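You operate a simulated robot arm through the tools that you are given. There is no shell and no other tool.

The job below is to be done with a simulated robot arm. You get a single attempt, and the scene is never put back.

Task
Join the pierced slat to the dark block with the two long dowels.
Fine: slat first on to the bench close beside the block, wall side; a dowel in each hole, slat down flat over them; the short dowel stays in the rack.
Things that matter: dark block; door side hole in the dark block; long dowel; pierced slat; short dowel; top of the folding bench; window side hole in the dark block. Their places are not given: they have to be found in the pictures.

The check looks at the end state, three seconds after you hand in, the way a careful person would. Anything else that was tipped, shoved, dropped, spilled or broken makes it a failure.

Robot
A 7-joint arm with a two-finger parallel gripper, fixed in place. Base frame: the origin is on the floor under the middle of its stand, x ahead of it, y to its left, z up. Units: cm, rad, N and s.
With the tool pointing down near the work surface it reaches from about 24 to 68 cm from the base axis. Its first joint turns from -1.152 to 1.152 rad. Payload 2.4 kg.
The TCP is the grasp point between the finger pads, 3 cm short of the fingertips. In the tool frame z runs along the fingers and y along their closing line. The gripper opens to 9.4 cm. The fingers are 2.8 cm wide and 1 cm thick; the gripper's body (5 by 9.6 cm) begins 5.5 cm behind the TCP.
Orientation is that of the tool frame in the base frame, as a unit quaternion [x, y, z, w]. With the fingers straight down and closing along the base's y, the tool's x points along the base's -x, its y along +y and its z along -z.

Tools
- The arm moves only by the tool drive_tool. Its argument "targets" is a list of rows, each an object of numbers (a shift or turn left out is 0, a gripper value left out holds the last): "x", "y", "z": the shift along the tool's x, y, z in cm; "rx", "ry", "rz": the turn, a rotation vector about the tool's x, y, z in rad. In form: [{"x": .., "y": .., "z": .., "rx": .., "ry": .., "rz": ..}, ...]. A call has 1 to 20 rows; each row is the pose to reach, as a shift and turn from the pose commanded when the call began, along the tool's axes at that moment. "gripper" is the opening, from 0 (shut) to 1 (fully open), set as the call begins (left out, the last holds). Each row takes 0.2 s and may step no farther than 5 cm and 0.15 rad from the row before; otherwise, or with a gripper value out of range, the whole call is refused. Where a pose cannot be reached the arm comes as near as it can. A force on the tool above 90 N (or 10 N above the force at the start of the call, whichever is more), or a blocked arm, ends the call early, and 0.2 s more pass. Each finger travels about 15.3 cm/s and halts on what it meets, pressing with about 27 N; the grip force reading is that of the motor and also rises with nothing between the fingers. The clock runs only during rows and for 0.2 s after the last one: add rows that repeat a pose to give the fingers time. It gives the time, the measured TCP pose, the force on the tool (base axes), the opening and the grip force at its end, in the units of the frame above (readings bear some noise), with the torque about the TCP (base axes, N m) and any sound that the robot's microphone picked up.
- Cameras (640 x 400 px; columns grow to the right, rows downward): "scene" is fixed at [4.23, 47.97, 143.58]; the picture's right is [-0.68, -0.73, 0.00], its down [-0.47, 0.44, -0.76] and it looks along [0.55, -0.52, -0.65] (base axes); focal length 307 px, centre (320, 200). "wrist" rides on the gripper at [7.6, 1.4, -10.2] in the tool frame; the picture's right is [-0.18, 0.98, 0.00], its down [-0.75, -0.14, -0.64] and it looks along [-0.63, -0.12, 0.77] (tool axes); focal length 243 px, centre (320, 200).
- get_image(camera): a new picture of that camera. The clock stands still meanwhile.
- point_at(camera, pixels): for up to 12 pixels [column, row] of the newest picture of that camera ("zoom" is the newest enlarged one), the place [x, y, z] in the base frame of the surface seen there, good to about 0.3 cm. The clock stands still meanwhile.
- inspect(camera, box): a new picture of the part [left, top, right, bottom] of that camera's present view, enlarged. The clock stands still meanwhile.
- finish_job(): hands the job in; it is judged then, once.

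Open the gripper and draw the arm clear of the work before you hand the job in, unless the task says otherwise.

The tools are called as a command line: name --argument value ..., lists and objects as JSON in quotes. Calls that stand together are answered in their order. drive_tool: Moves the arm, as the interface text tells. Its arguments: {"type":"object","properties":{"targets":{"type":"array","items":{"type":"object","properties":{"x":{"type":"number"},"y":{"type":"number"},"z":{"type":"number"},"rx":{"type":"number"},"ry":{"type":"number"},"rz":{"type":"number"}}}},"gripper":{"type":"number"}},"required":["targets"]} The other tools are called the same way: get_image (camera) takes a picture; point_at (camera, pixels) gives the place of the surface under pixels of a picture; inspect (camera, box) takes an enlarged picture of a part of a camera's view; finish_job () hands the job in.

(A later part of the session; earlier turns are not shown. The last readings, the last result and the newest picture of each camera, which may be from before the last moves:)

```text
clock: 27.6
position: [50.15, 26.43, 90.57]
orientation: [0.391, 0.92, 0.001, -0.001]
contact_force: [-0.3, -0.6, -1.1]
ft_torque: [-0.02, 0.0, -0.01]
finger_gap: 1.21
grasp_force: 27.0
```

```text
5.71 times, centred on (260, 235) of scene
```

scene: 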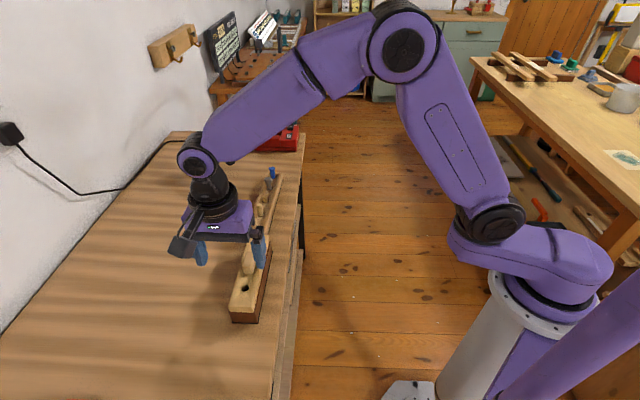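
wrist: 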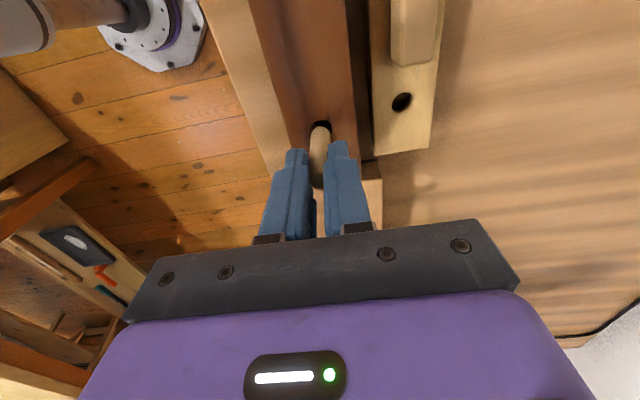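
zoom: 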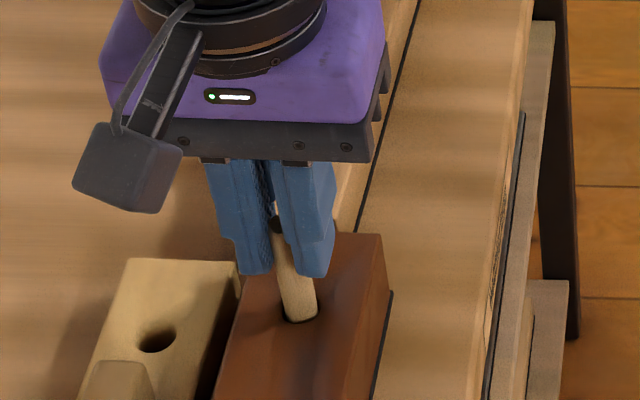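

The dowel is about 0.5 cm inside the hole with no side force and an even ring around it. I continue straight down in small steps, the force stop guarding for the bottom.

drive_tool --targets '[{"z": 0.25}, {"z": 0.5}, {"z": 0.75}, {"z": 1.0}, {"z": 1.25}, {"z": 1.5}, {"z": 1.75}, {"z": 2.0}, {"z": 2.0}]'

inspect --camera "wrist" --box '[285, 95, 355, 165]'

inspect --camera "scene" --box '[220, 200, 300, 270]'

```text
clock: 29.6
position: [50.18, 26.47, 88.65]
orientation: [0.392, 0.92, 0.001, 0.001]
contact_force: [-2.7, -0.3, 11.7]
ft_torque: [-0.07, 0.16, -0.03]
finger_gap: 1.2
grasp_force: 26.3
```

```text
5.71 times, centred on (320, 130) of wrist
```

zoom: 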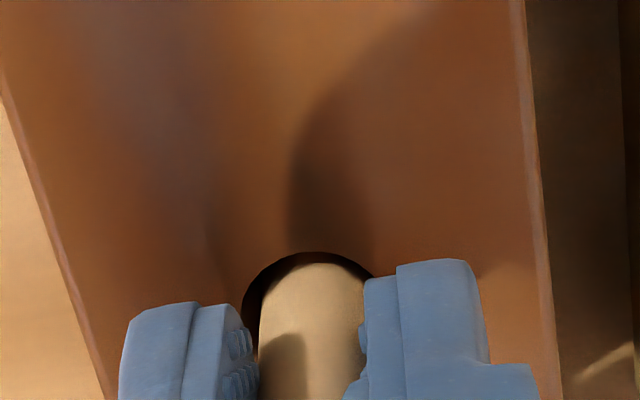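

```text
5.71 times, centred on (260, 235) of scene
```

zoom: 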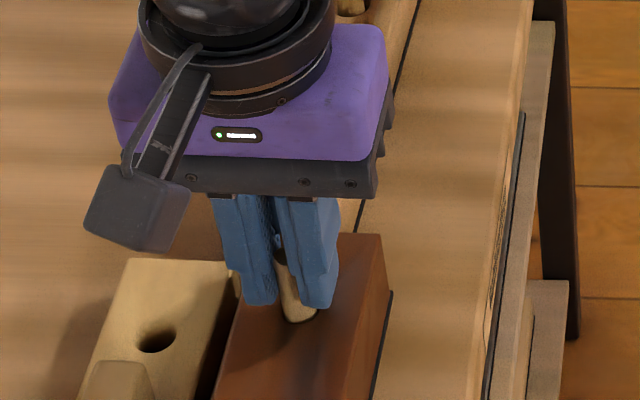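

Upward force 11.7 N at TCP z 88.65, i.e. dowel bottom ≈82.05; this may be the hole's floor or a rub. I probe 2 mm more to tell.

drive_tool --targets '[{"z": 0.05}, {"z": 0.1}, {"z": 0.15}, {"z": 0.15}]'

```text
clock: 30.6
position: [50.3, 26.41, 88.47]
orientation: [0.392, 0.92, 0.002, 0.001]
contact_force: [-0.6, -1.5, 22.7]
ft_torque: [-0.09, -0.01, 0.01]
finger_gap: 1.2
grasp_force: 26.4
```

Force rises to 23 N over 1.5 mm of press with almost no side load, so the dowel is on the hole's floor. I back off 1.5 mm, open to 0.35 and rise.

drive_tool --targets '[{"z": -0.1}, {"z": -0.2}, {"z": -0.2}]'

drive_tool --targets '[{"z": 0}, {"z": 0}, {"z": 0}]' --gripper 0.35

inspect --camera "wrist" --box '[270, 95, 370, 235]'

```text
clock: 31.4
position: [50.09, 26.42, 88.6]
orientation: [0.391, 0.92, -0.001, -0.002]
contact_force: [-0.1, 0.3, -0.5]
ft_torque: [0.03, -0.01, 0.0]
finger_gap: 1.2
grasp_force: 27.2
```

```text
clock: 32.2
position: [50.17, 26.47, 88.69]
orientation: [0.392, 0.92, 0.0, 0.0]
contact_force: [0.4, 0.6, -0.2]
ft_torque: [0.02, 0.02, 0.01]
finger_gap: 3.26
grasp_force: 0.0
```

```text
2.86 times, centred on (320, 165) of wrist
```

zoom: 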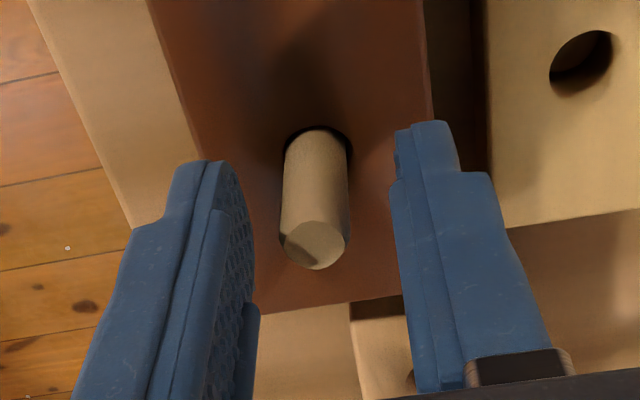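

The dowel stands upright in the hole with the fingers open. I rise straight up and check it.

drive_tool --targets '[{"z": -1.0}, {"z": -3.0}, {"z": -5.5}, {"z": -8.4}, {"z": -8.4}]'

inspect --camera "wrist" --box '[280, 50, 380, 190]'

inspect --camera "scene" --box '[210, 190, 310, 290]'

```text
clock: 33.4
position: [50.33, 26.33, 96.94]
orientation: [0.391, 0.92, 0.001, -0.001]
contact_force: [0.2, 0.9, -0.6]
ft_torque: [-0.01, -0.01, -0.01]
finger_gap: 3.26
grasp_force: 0.1
```

```text
2.86 times, centred on (330, 120) of wrist
```

zoom: 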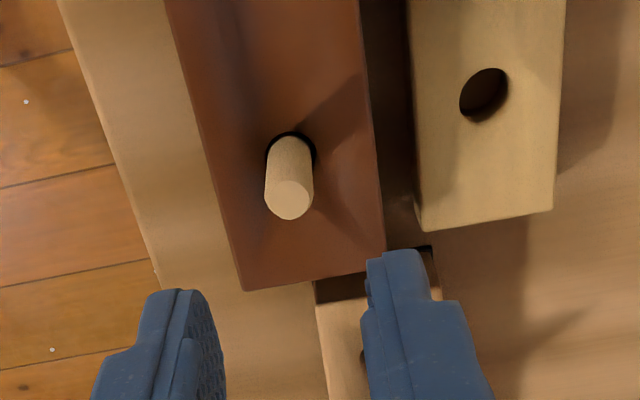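

```text
4.00 times, centred on (260, 240) of scene
```

zoom: 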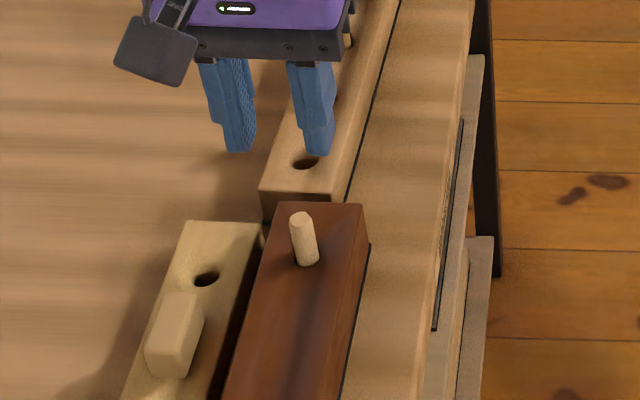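

Dowel 1 stands in the rack-side hole. I measure its top height and base, to know how far it stands out.

point_at --camera "zoom" --pixels '[[300, 217], [299, 219], [303, 240], [306, 260], [330, 225], [285, 240]]'

```text
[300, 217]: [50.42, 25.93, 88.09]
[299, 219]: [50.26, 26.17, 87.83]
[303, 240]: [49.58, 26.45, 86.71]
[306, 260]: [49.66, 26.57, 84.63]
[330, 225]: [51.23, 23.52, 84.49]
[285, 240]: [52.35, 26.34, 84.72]
```

Dowel 1 stands ≈3.4 cm out of the block, straight. Now I move over dowel 2 (≈(62.1, 17.0)) at the same height.

drive_tool --targets '[{"x": -3.7, "y": 0.5}, {"x": -7.4, "y": 1.0}, {"x": -11.1, "y": 1.5}, {"x": -14.88, "y": 2.06}, {"x": -14.88, "y": 2.06}, {"x": -14.88, "y": 2.06}]' --gripper 0.4

get_image --camera "wrist"

inspect --camera "wrist" --box '[270, 60, 370, 160]'

```text
clock: 34.8
position: [62.1, 17.01, 97.22]
orientation: [0.392, 0.92, 0.001, 0.0]
contact_force: [0.1, 0.5, -0.2]
ft_torque: [0.0, 0.01, 0.01]
finger_gap: 3.77
grasp_force: 0.1
```

```text
taken
```

wrist: 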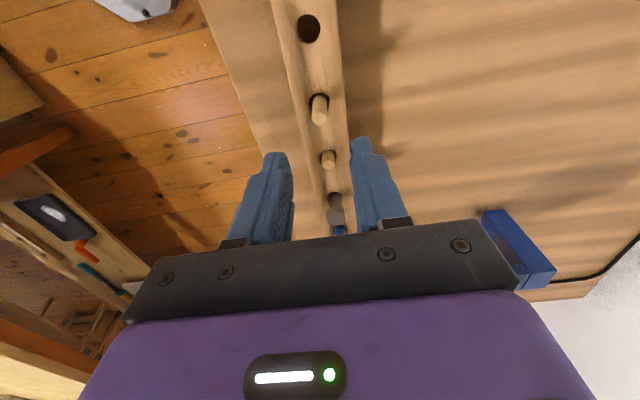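

```text
4.00 times, centred on (320, 110) of wrist
```

zoom: 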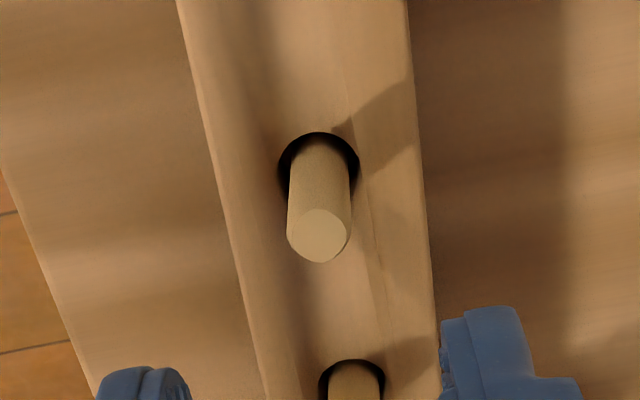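

Dowel 2's top is at zoom (319,235), essentially under the TCP; allowing for the bias seen with dowel 1, I shift (−0.28, −0.08) and descend to straddle its top 2 cm.

drive_tool --targets '[{"x": -0.28, "y": -0.08, "z": 3.0}, {"x": -0.28, "y": -0.08, "z": 5.5}, {"x": -0.28, "y": -0.08, "z": 7.5}, {"x": -0.28, "y": -0.08, "z": 8.6}, {"x": -0.28, "y": -0.08, "z": 9.05}, {"x": -0.28, "y": -0.08, "z": 9.05}]'

inspect --camera "wrist" --box '[240, 80, 420, 240]'

inspect --camera "scene" --box '[220, 150, 320, 250]'

```text
clock: 36.2
position: [62.17, 16.82, 88.04]
orientation: [0.392, 0.92, 0.0, 0.001]
contact_force: [0.1, 0.4, 0.1]
ft_torque: [0.0, -0.03, 0.0]
finger_gap: 3.77
grasp_force: 0.0
```

```text
2.50 times, centred on (330, 160) of wrist
```

zoom: 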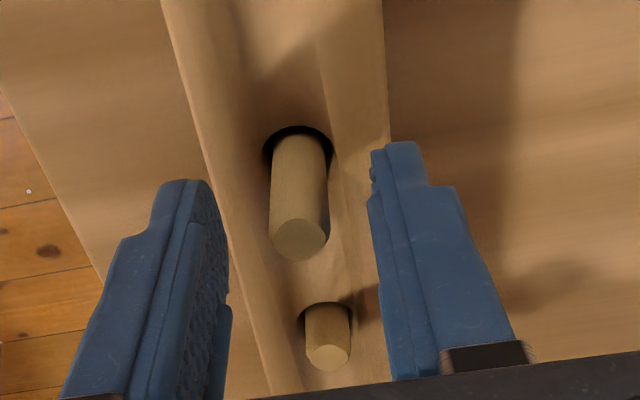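

```text
4.00 times, centred on (270, 200) of scene
```

zoom: 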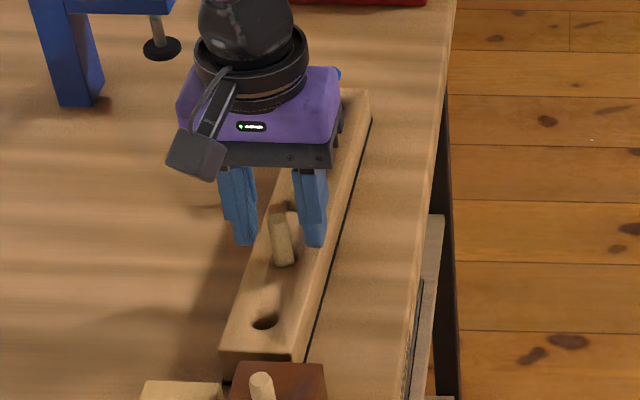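

Dowel 2's top is at full-picture (321.6,176): about (+0.2, +0.1) from the TCP. I correct by that and close.

drive_tool --targets '[{"x": 0.2, "y": 0.1}, {"x": 0.2, "y": 0.1}]'

drive_tool --targets '[{"x": 0}, {"x": 0}, {"x": 0}, {"x": 0}]' --gripper 0

inspect --camera "wrist" --box '[270, 100, 370, 240]'

```text
clock: 36.8
position: [62.03, 17.04, 87.98]
orientation: [0.392, 0.92, 0.001, 0.0]
contact_force: [0.0, 0.1, -0.7]
ft_torque: [0.0, -0.01, -0.01]
finger_gap: 3.74
grasp_force: 0.1
```

```text
clock: 37.8
position: [62.12, 16.98, 88.21]
orientation: [0.392, 0.92, 0.002, 0.001]
contact_force: [1.0, 0.2, 0.6]
ft_torque: [0.05, -0.11, -0.03]
finger_gap: 0.95
grasp_force: 27.0
```

```text
2.86 times, centred on (320, 170) of wrist
```

zoom: 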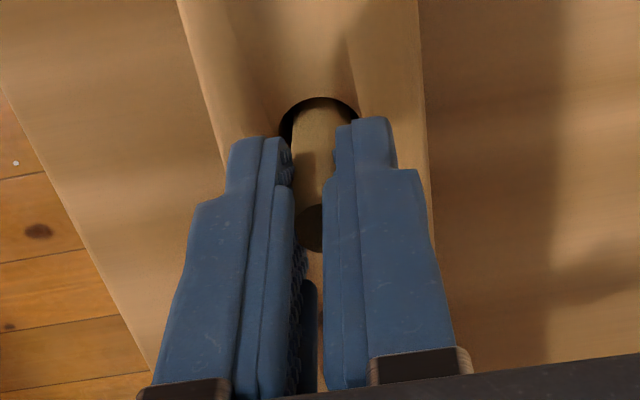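

Same grip reading as with dowel 1. I lift slowly out of the rack.

drive_tool --targets '[{"z": -0.3}, {"z": -0.8}, {"z": -1.5}, {"z": -2.3}, {"z": -3.3}, {"z": -4.5}, {"z": -6.0}, {"z": -7.5}, {"z": -9.0}, {"z": -9.0}]'

get_image --camera "wrist"

inspect --camera "wrist" --box '[290, 110, 350, 200]'

inspect --camera "scene" --box '[220, 150, 320, 250]'

```text
clock: 40.0
position: [62.12, 17.12, 97.04]
orientation: [0.392, 0.92, 0.001, 0.001]
contact_force: [0.7, -0.1, 0.4]
ft_torque: [0.0, 0.0, -0.03]
finger_gap: 1.21
grasp_force: 27.3
```

```text
taken
```

wrist: 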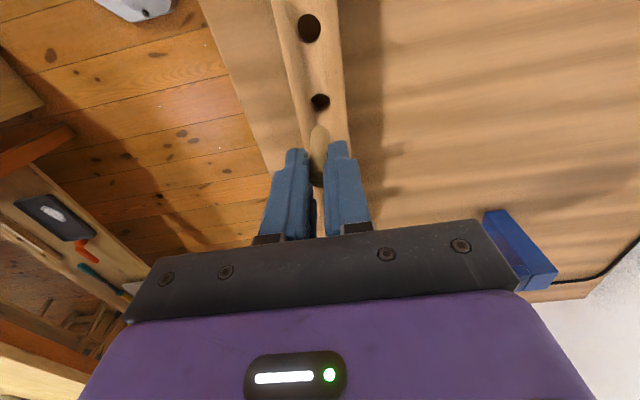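

```text
4.44 times, centred on (320, 155) of wrist
```

zoom: 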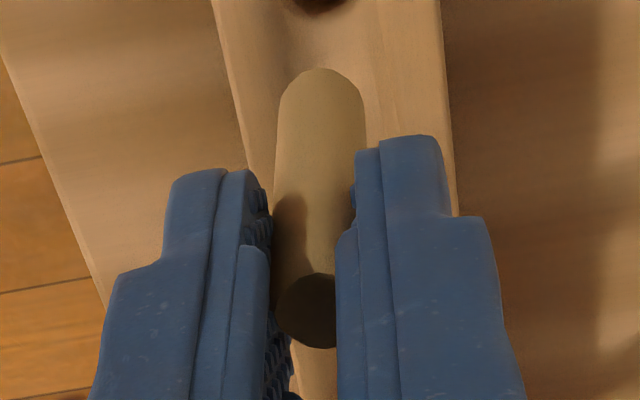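

```text
4.00 times, centred on (270, 200) of scene
```

zoom: 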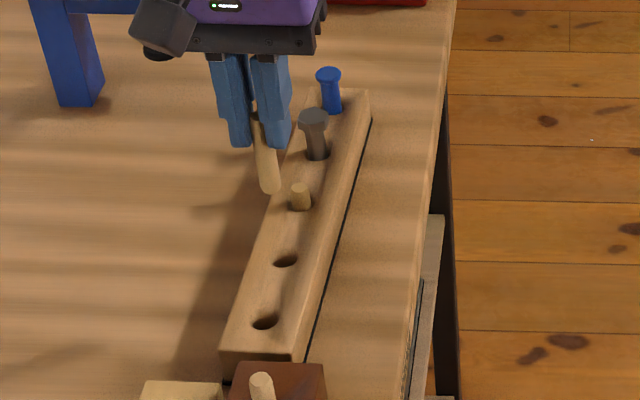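

Dowel 2 is held just like the first. I carry it at z≈97 over the block toward the other hole (≈(42.7, 34.1)), stopping 2 cm short, then lower to 94 to measure.

drive_tool --targets '[{"x": 4.0, "y": -0.37}, {"x": 8.0, "y": -0.74}, {"x": 12.0, "y": -1.11}, {"x": 16.0, "y": -1.48}, {"x": 20.0, "y": -1.85}, {"x": 23.69, "y": -2.2}, {"x": 23.69, "y": -2.2, "z": 1.5}, {"x": 23.69, "y": -2.2, "z": 3.0}, {"x": 23.69, "y": -2.2, "z": 3.0}]'

get_image --camera "wrist"

inspect --camera "wrist" --box '[285, 75, 355, 145]'

```text
clock: 42.0
position: [44.15, 32.53, 93.94]
orientation: [0.392, 0.92, 0.001, 0.001]
contact_force: [0.3, 1.0, 0.5]
ft_torque: [-0.01, 0.02, -0.03]
finger_gap: 1.2
grasp_force: 27.2
```

```text
taken
```

wrist: 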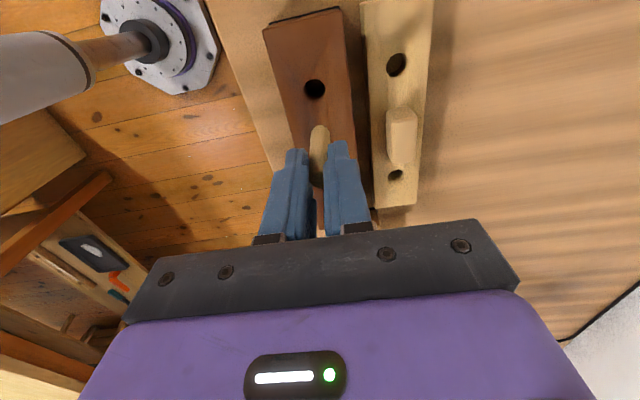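

```text
5.71 times, centred on (320, 110) of wrist
```

zoom: 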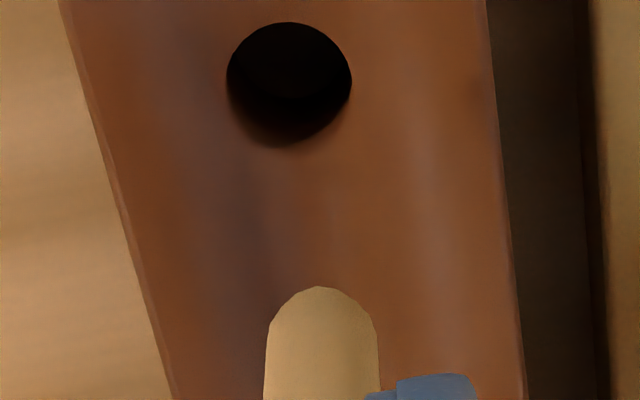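

Relative to the first insertion, the hole appears 0.39/0.13 cm and the dowel 0.07 cm further along, so the needed shift is (2.30, +0.06). I move over the hole, lower to 1 cm above and compare.

drive_tool --targets '[{"x": 1.15, "y": 0.03}, {"x": 2.3, "y": 0.06}, {"x": 2.3, "y": 0.06, "z": 1.0}, {"x": 2.3, "y": 0.06, "z": 1.8}, {"x": 2.3, "y": 0.06, "z": 1.8}]'

inspect --camera "wrist" --box '[285, 95, 355, 165]'

inspect --camera "scene" --box '[200, 230, 280, 310]'

```text
clock: 43.2
position: [42.51, 34.27, 92.15]
orientation: [0.392, 0.92, 0.001, 0.001]
contact_force: [0.3, 0.0, -0.7]
ft_torque: [-0.02, 0.01, 0.01]
finger_gap: 1.22
grasp_force: 26.9
```

```text
5.71 times, centred on (320, 130) of wrist
```

zoom: 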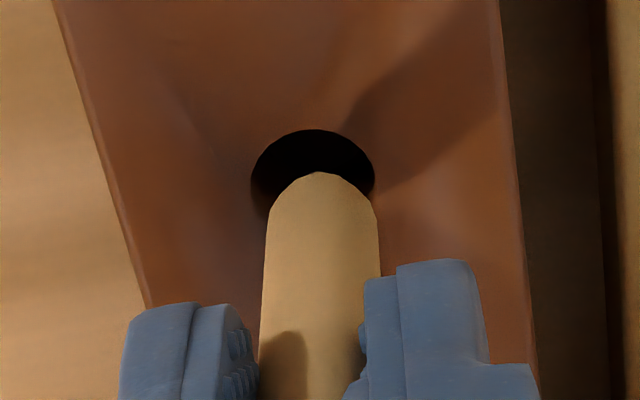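

```text
5.00 times, centred on (240, 270) of scene
```

zoom: 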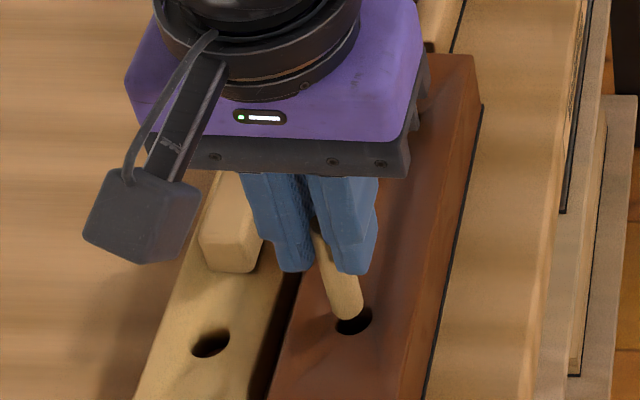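

The crescent shows the hole at ≈(0.0, −0.09) and the dowel at ≈(−0.03, +0.02). I correct by (+0.03, −0.11) and lower gently into the hole mouth.

drive_tool --targets '[{"x": 0.03, "y": -0.11}, {"x": 0.03, "y": -0.11, "z": 0.4}, {"x": 0.03, "y": -0.11, "z": 0.8}, {"x": 0.03, "y": -0.11, "z": 1.0}, {"x": 0.03, "y": -0.11, "z": 1.2}, {"x": 0.03, "y": -0.11, "z": 1.4}, {"x": 0.03, "y": -0.11, "z": 1.6}, {"x": 0.03, "y": -0.11, "z": 1.6}]'

inspect --camera "wrist" --box '[285, 95, 355, 165]'

```text
clock: 45.0
position: [42.23, 34.31, 90.62]
orientation: [0.391, 0.92, 0.0, 0.001]
contact_force: [0.0, 0.4, -0.3]
ft_torque: [0.01, 0.01, -0.02]
finger_gap: 1.23
grasp_force: 27.3
```

```text
5.71 times, centred on (320, 130) of wrist
```

zoom: 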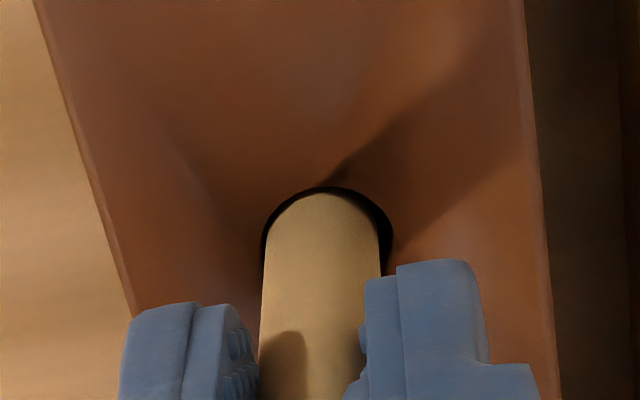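

The dowel has entered; ring is slightly wider on the right, so I add +0.05 in y and continue down to the hole floor with the force guard.

drive_tool --targets '[{"x": -0.02, "y": 0.05, "z": 0.15}, {"x": -0.02, "y": 0.05, "z": 0.4}, {"x": -0.02, "y": 0.05, "z": 0.7}, {"x": -0.02, "y": 0.05, "z": 1.0}, {"x": -0.02, "y": 0.05, "z": 1.3}, {"x": -0.02, "y": 0.05, "z": 1.55}, {"x": -0.02, "y": 0.05, "z": 1.75}, {"x": -0.02, "y": 0.05, "z": 1.9}, {"x": -0.02, "y": 0.05, "z": 2.0}, {"x": -0.02, "y": 0.05, "z": 2.0}]'

inspect --camera "wrist" --box '[285, 95, 355, 165]'

```text
clock: 47.2
position: [42.45, 34.21, 88.63]
orientation: [0.391, 0.92, 0.003, 0.001]
contact_force: [-1.4, -2.7, 21.9]
ft_torque: [-0.21, 0.09, -0.03]
finger_gap: 1.22
grasp_force: 27.4
```

```text
5.71 times, centred on (320, 130) of wrist
```

zoom: 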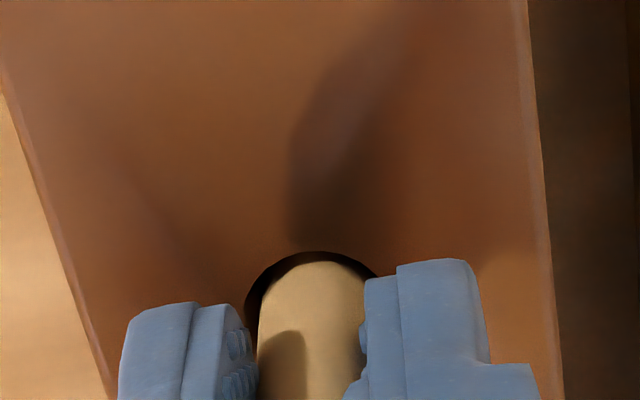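

The same floor is reached (22 N up at z≈88.6). I back off 2 mm, open, and rise straight up.

drive_tool --targets '[{"z": -0.1}, {"z": -0.2}, {"z": -0.2}]'

drive_tool --targets '[{"z": 0}, {"z": 0}, {"z": 0}]' --gripper 0.35

drive_tool --targets '[{"z": -1.0}, {"z": -3.0}, {"z": -5.5}, {"z": -8.4}, {"z": -11.4}, {"z": -11.4}]'

get_image --camera "wrist"

inspect --camera "scene" --box '[180, 210, 310, 330]'

```text
clock: 48.0
position: [42.51, 34.12, 88.71]
orientation: [0.392, 0.92, -0.001, -0.001]
contact_force: [0.0, 1.1, 1.3]
ft_torque: [0.08, 0.0, 0.01]
finger_gap: 1.2
grasp_force: 26.9
```

```text
clock: 48.8
position: [42.65, 34.26, 88.8]
orientation: [0.391, 0.92, 0.0, -0.001]
contact_force: [-0.2, 0.0, -0.4]
ft_torque: [0.0, 0.01, 0.03]
finger_gap: 3.3
grasp_force: 0.0
```

```text
clock: 50.2
position: [42.46, 34.24, 100.0]
orientation: [0.392, 0.92, 0.0, 0.001]
contact_force: [0.2, -0.3, 0.3]
ft_torque: [0.01, -0.01, 0.01]
finger_gap: 3.28
grasp_force: 0.0
```

```text
taken
```

wrist: 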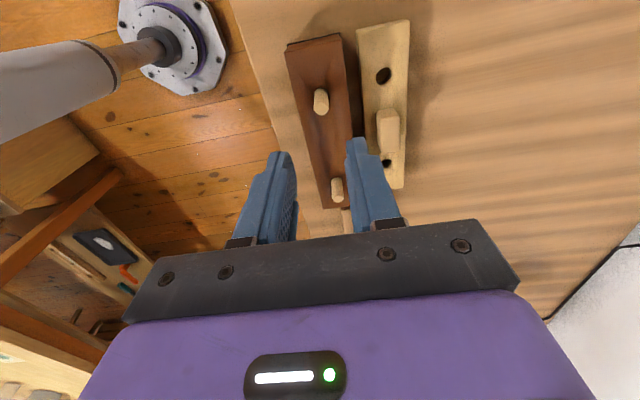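

```text
3.33 times, centred on (245, 270) of scene
```

zoom: 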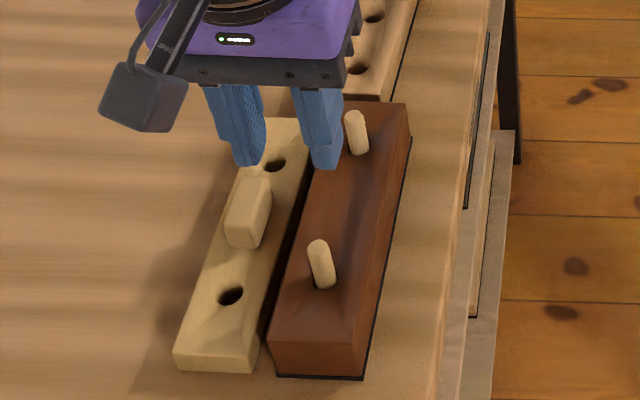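

Both dowels stand in the block. I enlarge the wrist view to measure dowel tops and slat holes together.

inspect --camera "wrist" --box '[290, 50, 420, 130]'

inspect --camera "wrist" --box '[290, 130, 420, 210]'

```text
4.92 times, centred on (355, 90) of wrist
```

zoom: 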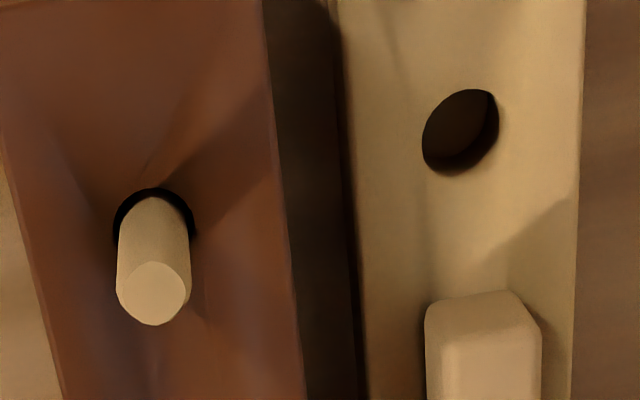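

```text
4.92 times, centred on (355, 170) of wrist
```

zoom: 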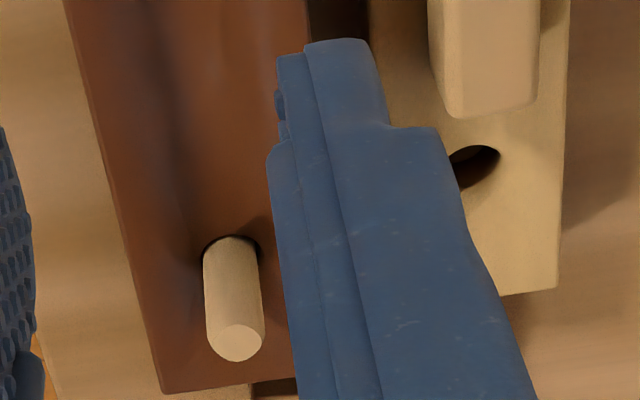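

Dowel tops sit at tool (−0.1, 0.1) and (−10.9, 0.26), spaced 10.8 cm, which matches the slat holes. Now I move over the slat's knob (≈(51.0, 35.3)) at z≈97 to measure it before grasping.

drive_tool --targets '[{"x": -1.8, "y": 2.3, "z": 1.0}, {"x": -3.5, "y": 4.6, "z": 2.0}, {"x": -5.15, "y": 6.89, "z": 3.0}, {"x": -5.15, "y": 6.89, "z": 3.0}, {"x": -5.15, "y": 6.89, "z": 3.0}]' --gripper 0.4

get_image --camera "wrist"

inspect --camera "wrist" --box '[260, 0, 380, 100]'

inspect --camera "wrist" --box '[260, 80, 380, 180]'

```text
clock: 51.4
position: [50.97, 35.15, 97.13]
orientation: [0.392, 0.92, 0.0, 0.0]
contact_force: [-1.4, -0.3, -0.5]
ft_torque: [0.01, -0.01, -0.02]
finger_gap: 3.76
grasp_force: 0.0
```

```text
taken
```

wrist: 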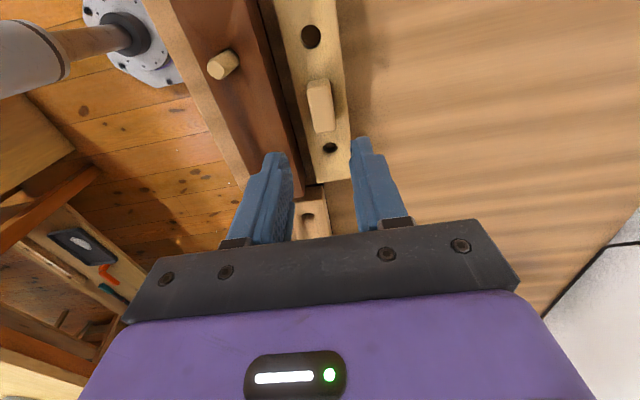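

```text
4.00 times, centred on (320, 50) of wrist
```

zoom: 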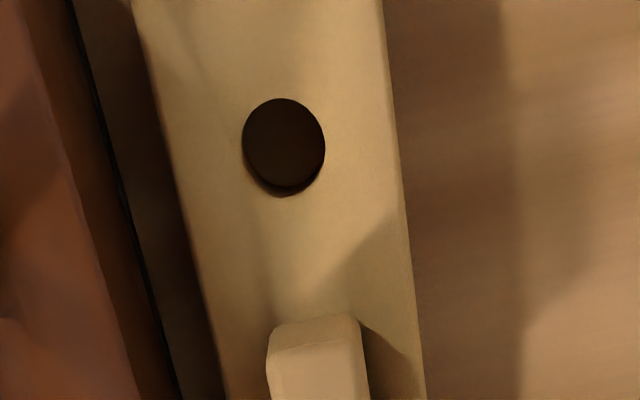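

```text
4.00 times, centred on (320, 130) of wrist
```

zoom: 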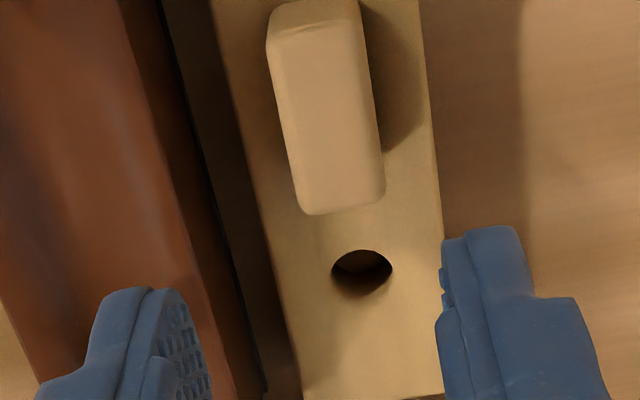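

Slat holes measure at tool (5.18, 0.16) and (−5.69, 0.18), knob centre at ≈(0.16, 0.14). I shift (+0.1, +0.14), descend to the same grasp height as before (TCP z≈85.6).

drive_tool --targets '[{"x": 0.1, "y": 0.14, "z": 3.0}, {"x": 0.1, "y": 0.14, "z": 6.0}, {"x": 0.1, "y": 0.14, "z": 8.5}, {"x": 0.1, "y": 0.14, "z": 10.3}, {"x": 0.1, "y": 0.14, "z": 11.1}, {"x": 0.1, "y": 0.14, "z": 11.4}, {"x": 0.1, "y": 0.14, "z": 11.4}]'

get_image --camera "wrist"

```text
clock: 53.0
position: [50.94, 35.44, 85.73]
orientation: [0.391, 0.92, 0.0, 0.0]
contact_force: [0.6, -0.2, -1.6]
ft_torque: [0.0, 0.0, 0.01]
finger_gap: 3.72
grasp_force: 0.1
```

```text
taken
```

wrist: 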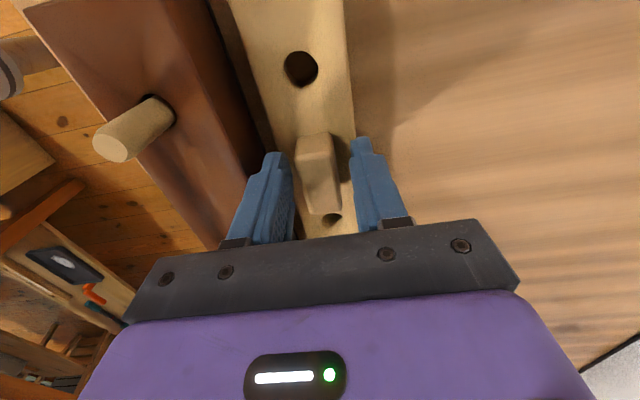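

The fingers straddle the knob centrally. I close.

drive_tool --targets '[{"x": 0}, {"x": 0}, {"x": 0}, {"x": 0}]' --gripper 0

drive_tool --targets '[{"z": -0.4}, {"z": -1.0}, {"z": -2.0}, {"z": -3.2}, {"z": -4.5}, {"z": -6.0}, {"z": -7.5}, {"z": -9.0}, {"z": -10.0}, {"z": -10.0}]'

get_image --camera "wrist"

inspect --camera "scene" --box '[160, 180, 310, 320]'

```text
clock: 54.0
position: [50.91, 35.49, 85.7]
orientation: [0.392, 0.92, -0.001, -0.001]
contact_force: [0.8, -0.4, 0.5]
ft_torque: [-0.01, 0.02, 0.01]
finger_gap: 2.15
grasp_force: 27.9
```

```text
clock: 56.2
position: [51.0, 35.33, 95.7]
orientation: [0.391, 0.92, 0.0, 0.0]
contact_force: [0.8, 0.5, -1.7]
ft_torque: [-0.01, 0.02, -0.01]
finger_gap: 2.14
grasp_force: 26.9
```

```text
taken
```

wrist: 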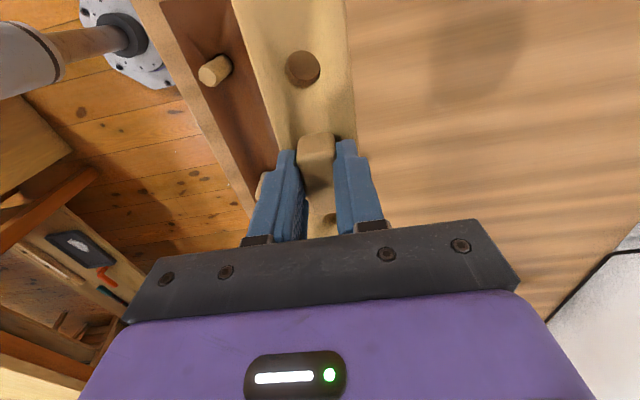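

```text
2.86 times, centred on (235, 250) of scene
```

zoom: 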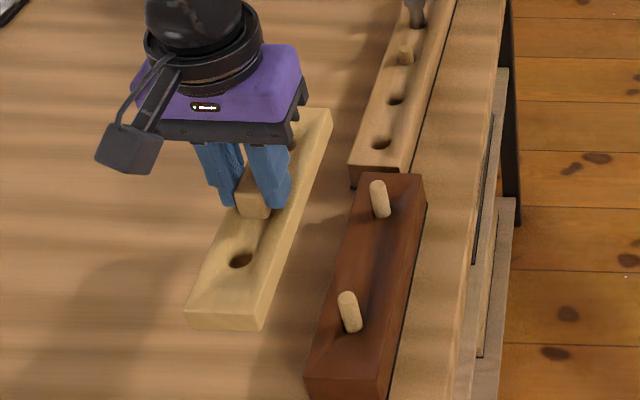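

The slat is held firmly and level, its underside about 2.2 cm above the dowel tops. I shift it −6.87 cm in tool y (and −0.07 in x) over the dowels and look through the holes.

drive_tool --targets '[{"x": -0.02, "y": -1.7}, {"x": -0.04, "y": -3.4}, {"x": -0.06, "y": -5.1}, {"x": -0.07, "y": -6.3}, {"x": -0.07, "y": -6.87}, {"x": -0.07, "y": -6.87}, {"x": -0.07, "y": -6.87}]'

get_image --camera "wrist"

inspect --camera "wrist" --box '[250, 20, 370, 120]'

inspect --camera "scene" --box '[200, 200, 300, 310]'

```text
clock: 57.8
position: [46.23, 30.73, 95.84]
orientation: [0.391, 0.92, 0.001, 0.001]
contact_force: [0.6, 0.9, -1.2]
ft_torque: [-0.02, -0.03, 0.0]
finger_gap: 2.14
grasp_force: 27.2
```

```text
taken
```

wrist: 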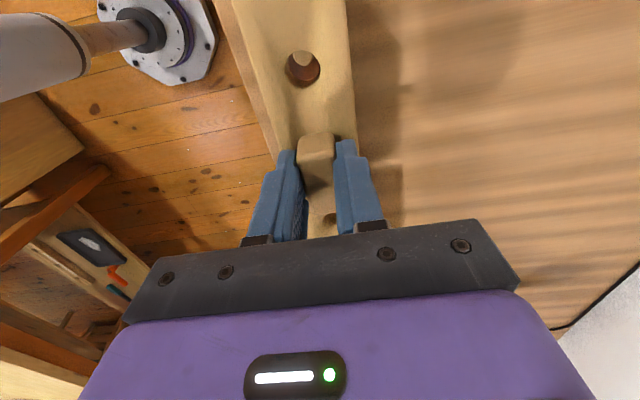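

```text
4.00 times, centred on (310, 70) of wrist
```

zoom: 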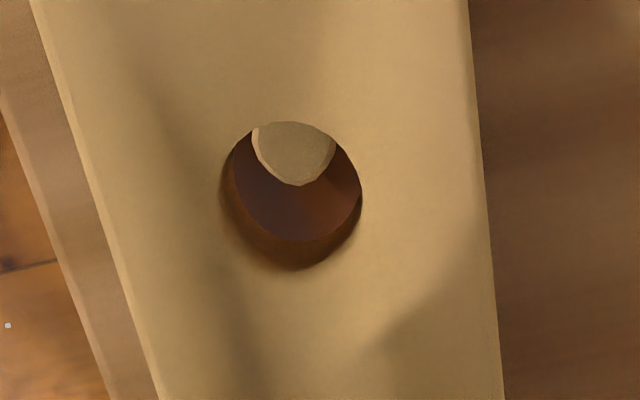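

```text
3.64 times, centred on (250, 255) of scene
```

zoom: 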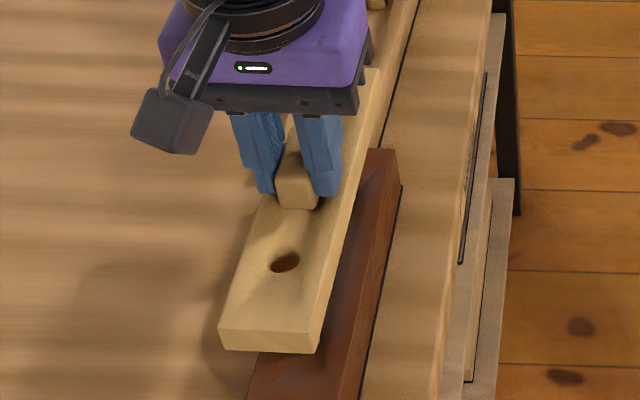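

Through the near slat hole I see dowel A's top at zoom (294,140), roughly 0.2 cm toward −y of centred. I look at the other hole between the fingers at (328,219) to judge the yaw.

inspect --camera "wrist" --box '[295, 190, 355, 245]'

inspect --camera "scene" --box '[255, 200, 315, 250]'

inspect --camera "scene" --box '[215, 250, 275, 300]'

```text
7.27 times, centred on (325, 218) of wrist
```

zoom: 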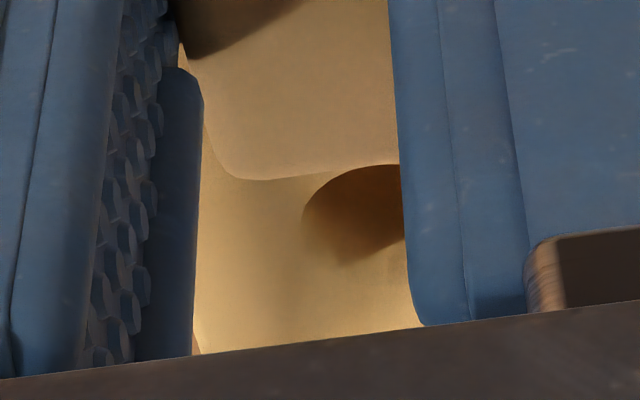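

```text
8.00 times, centred on (285, 225) of scene
```

zoom: 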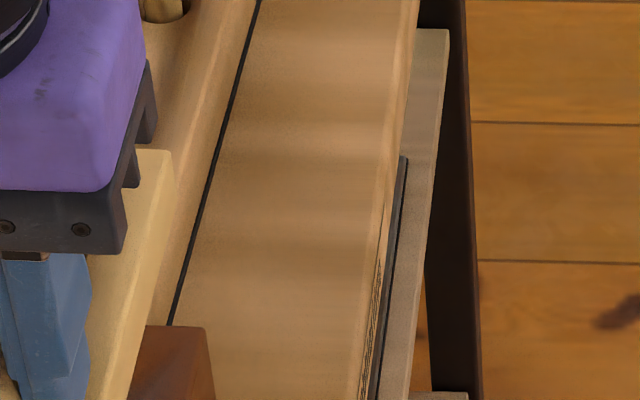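

```text
8.00 times, centred on (245, 275) of scene
```

zoom: 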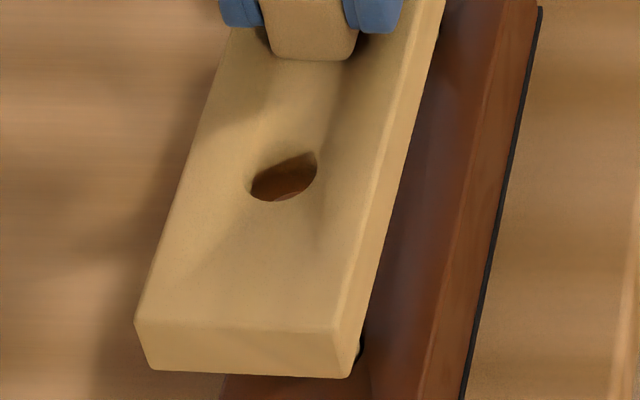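

Dowel B is hidden, so I combine the two measurements: apply a small correction (dx −0.04, dy −0.09, yaw −0.012 rad), lower 1.3 cm to just above the dowel tops and look through the near hole again.

drive_tool --targets '[{"x": -0.04, "y": -0.09, "rz": -0.012}, {"x": -0.04, "y": -0.09, "z": 0.5, "rz": -0.012}, {"x": -0.04, "y": -0.09, "z": 1.0, "rz": -0.012}, {"x": -0.04, "y": -0.09, "z": 1.3, "rz": -0.012}, {"x": -0.04, "y": -0.09, "z": 1.3, "rz": -0.012}]'

inspect --camera "wrist" --box '[250, 20, 370, 120]'

inspect --camera "scene" --box '[205, 210, 295, 310]'

```text
clock: 59.0
position: [46.06, 30.59, 94.62]
orientation: [0.386, 0.923, -0.001, 0.0]
contact_force: [-1.0, -0.5, -1.7]
ft_torque: [0.0, -0.03, 0.0]
finger_gap: 2.14
grasp_force: 27.1
```

```text
4.00 times, centred on (310, 70) of wrist
```

zoom: 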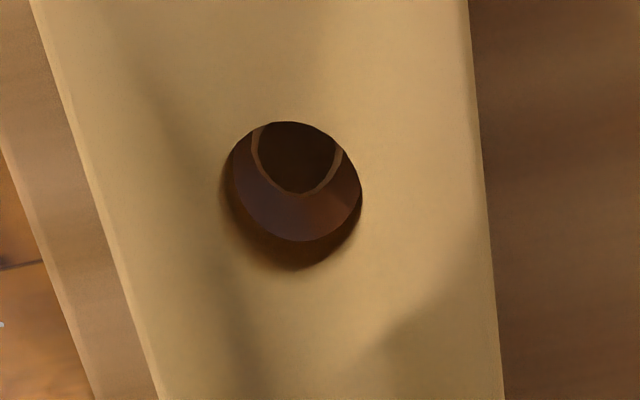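

```text
4.00 times, centred on (250, 260) of scene
```

zoom: 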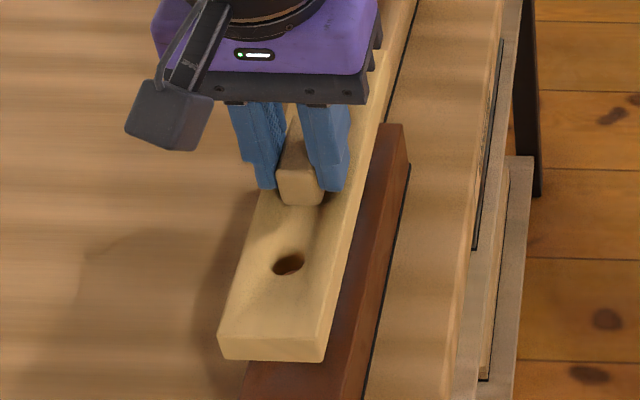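

The near dowel is now nearly concentric (residual about +0.1 cm in x, −0.07 in y). I shift x by +0.09, yaw a hair more, and descend slowly so that the slat's underside goes 3 mm past the dowel tops, watching for force.

drive_tool --targets '[{"x": 0.09, "y": -0.02, "rz": -0.004}, {"x": 0.09, "y": -0.02, "z": 0.4, "rz": -0.004}, {"x": 0.09, "y": -0.02, "z": 0.7, "rz": -0.004}, {"x": 0.09, "y": -0.02, "z": 0.9, "rz": -0.004}, {"x": 0.09, "y": -0.02, "z": 1.05, "rz": -0.004}, {"x": 0.09, "y": -0.02, "z": 1.2, "rz": -0.004}, {"x": 0.09, "y": -0.02, "z": 1.35, "rz": -0.004}, {"x": 0.09, "y": -0.02, "z": 1.35, "rz": -0.004}]'

inspect --camera "wrist" --box '[250, 20, 370, 120]'

inspect --camera "scene" --box '[205, 210, 295, 310]'

```text
clock: 60.8
position: [46.06, 30.57, 93.1]
orientation: [0.385, 0.923, 0.001, 0.0]
contact_force: [-0.2, -0.2, -0.7]
ft_torque: [-0.01, 0.02, -0.02]
finger_gap: 2.14
grasp_force: 27.3
```

```text
4.00 times, centred on (310, 70) of wrist
```

zoom: 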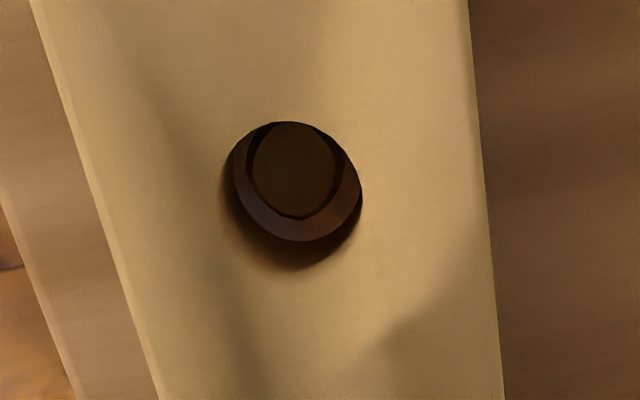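

```text
4.00 times, centred on (250, 260) of scene
```

zoom: 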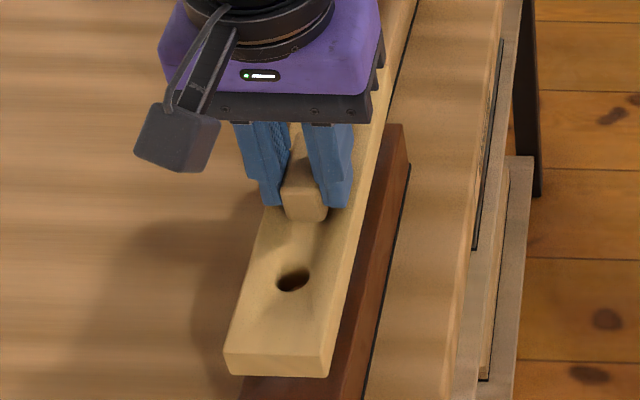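

No force and the near dowel's top is already inside the slat hole with a gap all round. I nudge x +0.05 and continue down slowly with the force guard.

drive_tool --targets '[{"x": 0.05, "y": 0.0, "z": 0.1}, {"x": 0.05, "y": 0.0, "z": 0.3}, {"x": 0.05, "y": 0.0, "z": 0.5}, {"x": 0.05, "y": 0.0, "z": 0.7}, {"x": 0.05, "y": 0.0, "z": 0.9}, {"x": 0.05, "y": 0.0, "z": 1.1}, {"x": 0.05, "y": 0.0, "z": 1.1}]'

inspect --camera "wrist" --box '[250, 20, 370, 120]'

inspect --camera "scene" --box '[205, 210, 295, 310]'

```text
clock: 62.4
position: [45.97, 30.73, 91.96]
orientation: [0.384, 0.923, 0.001, 0.001]
contact_force: [-0.4, -0.3, -0.7]
ft_torque: [0.02, -0.03, -0.01]
finger_gap: 2.14
grasp_force: 26.9
```

```text
4.00 times, centred on (310, 70) of wrist
```

zoom: 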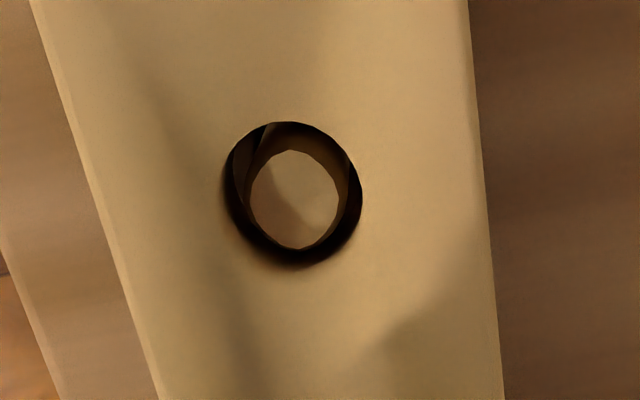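

```text
4.00 times, centred on (250, 260) of scene
```

zoom: 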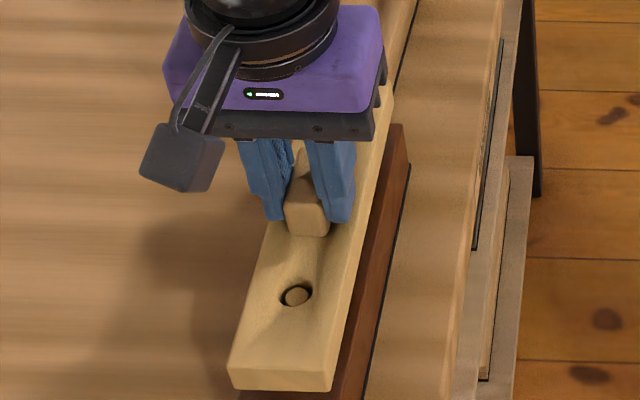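

The near dowel sits centred in the slat hole, and there is no force, so both dowels have entered. I continue down until just above the block.

drive_tool --targets '[{"z": 0.3}, {"z": 0.6}, {"z": 0.9}, {"z": 1.2}, {"z": 1.4}, {"z": 1.6}, {"z": 1.6}]'

inspect --camera "scene" --box '[205, 210, 295, 310]'

```text
clock: 64.0
position: [46.06, 30.71, 90.39]
orientation: [0.385, 0.923, 0.0, 0.001]
contact_force: [-0.3, 0.4, -1.4]
ft_torque: [-0.01, -0.01, 0.0]
finger_gap: 2.17
grasp_force: 26.9
```

```text
4.00 times, centred on (250, 260) of scene
```

zoom: 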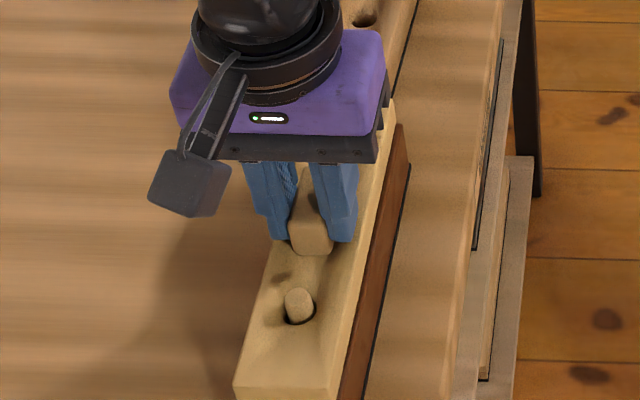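

The slat is almost on the block, still with no force. I make the last steps of about 1 mm until it seats.

drive_tool --targets '[{"z": 0.1}, {"z": 0.2}, {"z": 0.25}, {"z": 0.3}, {"z": 0.35}, {"z": 0.35}]'

```text
clock: 65.4
position: [45.99, 30.69, 90.13]
orientation: [0.384, 0.923, 0.002, 0.0]
contact_force: [-0.1, -0.3, 22.1]
ft_torque: [-0.1, 0.11, 0.01]
finger_gap: 2.15
grasp_force: 27.1
```

22 N upward at TCP z≈90.1, the same height at which it originally lay on the block, so the slat is seated. I check the seam before letting go.

drive_tool --targets '[{"z": -0.1}, {"z": -0.15}, {"z": -0.15}]'

inspect --camera "scene" --box '[215, 220, 285, 330]'

get_image --camera "wrist"

```text
clock: 66.2
position: [45.86, 30.76, 90.16]
orientation: [0.385, 0.923, -0.001, 0.0]
contact_force: [0.6, 1.9, 1.5]
ft_torque: [-0.04, -0.31, 0.22]
finger_gap: 2.14
grasp_force: 27.0
```

```text
3.64 times, centred on (250, 275) of scene
```

zoom: 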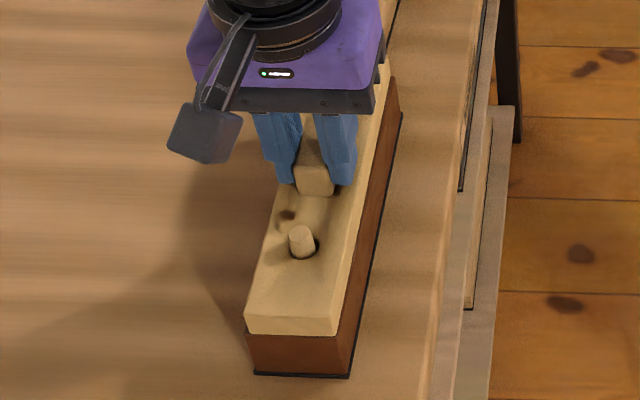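

```text
taken
```

wrist: 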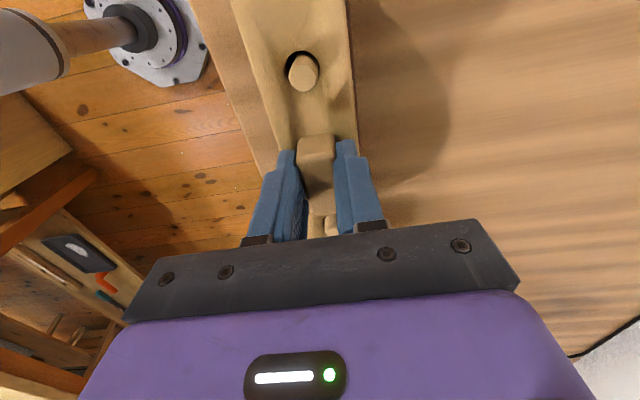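

The seam is closed and the dowel stands through the hole. A small torque remains after backing off, so I press back 1 mm and release there, opening to 0.4.

drive_tool --targets '[{"z": 0.05}, {"z": 0.1}, {"z": 0.1}]'

drive_tool --targets '[{"z": 0}, {"z": 0}, {"z": 0}]' --gripper 0.4

get_image --camera "wrist"

```text
clock: 67.0
position: [45.88, 30.74, 90.15]
orientation: [0.384, 0.923, 0.0, 0.0]
contact_force: [-3.8, -0.8, 3.5]
ft_torque: [-0.06, 0.09, -0.04]
finger_gap: 2.16
grasp_force: 27.4
```

```text
clock: 67.8
position: [46.07, 30.59, 90.17]
orientation: [0.384, 0.923, 0.001, 0.001]
contact_force: [-0.4, 0.8, -0.6]
ft_torque: [0.0, -0.01, 0.02]
finger_gap: 3.74
grasp_force: 0.1
```

```text
taken
```

wrist: 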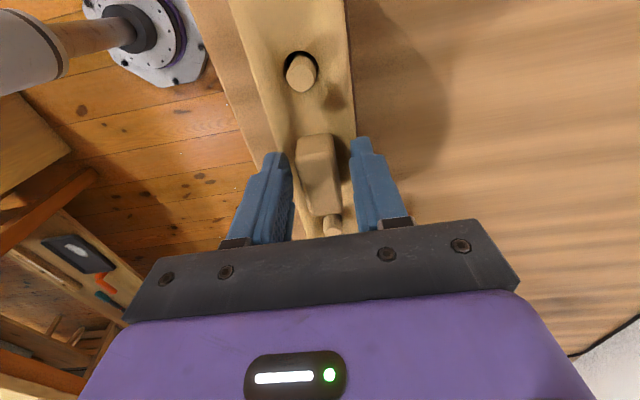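

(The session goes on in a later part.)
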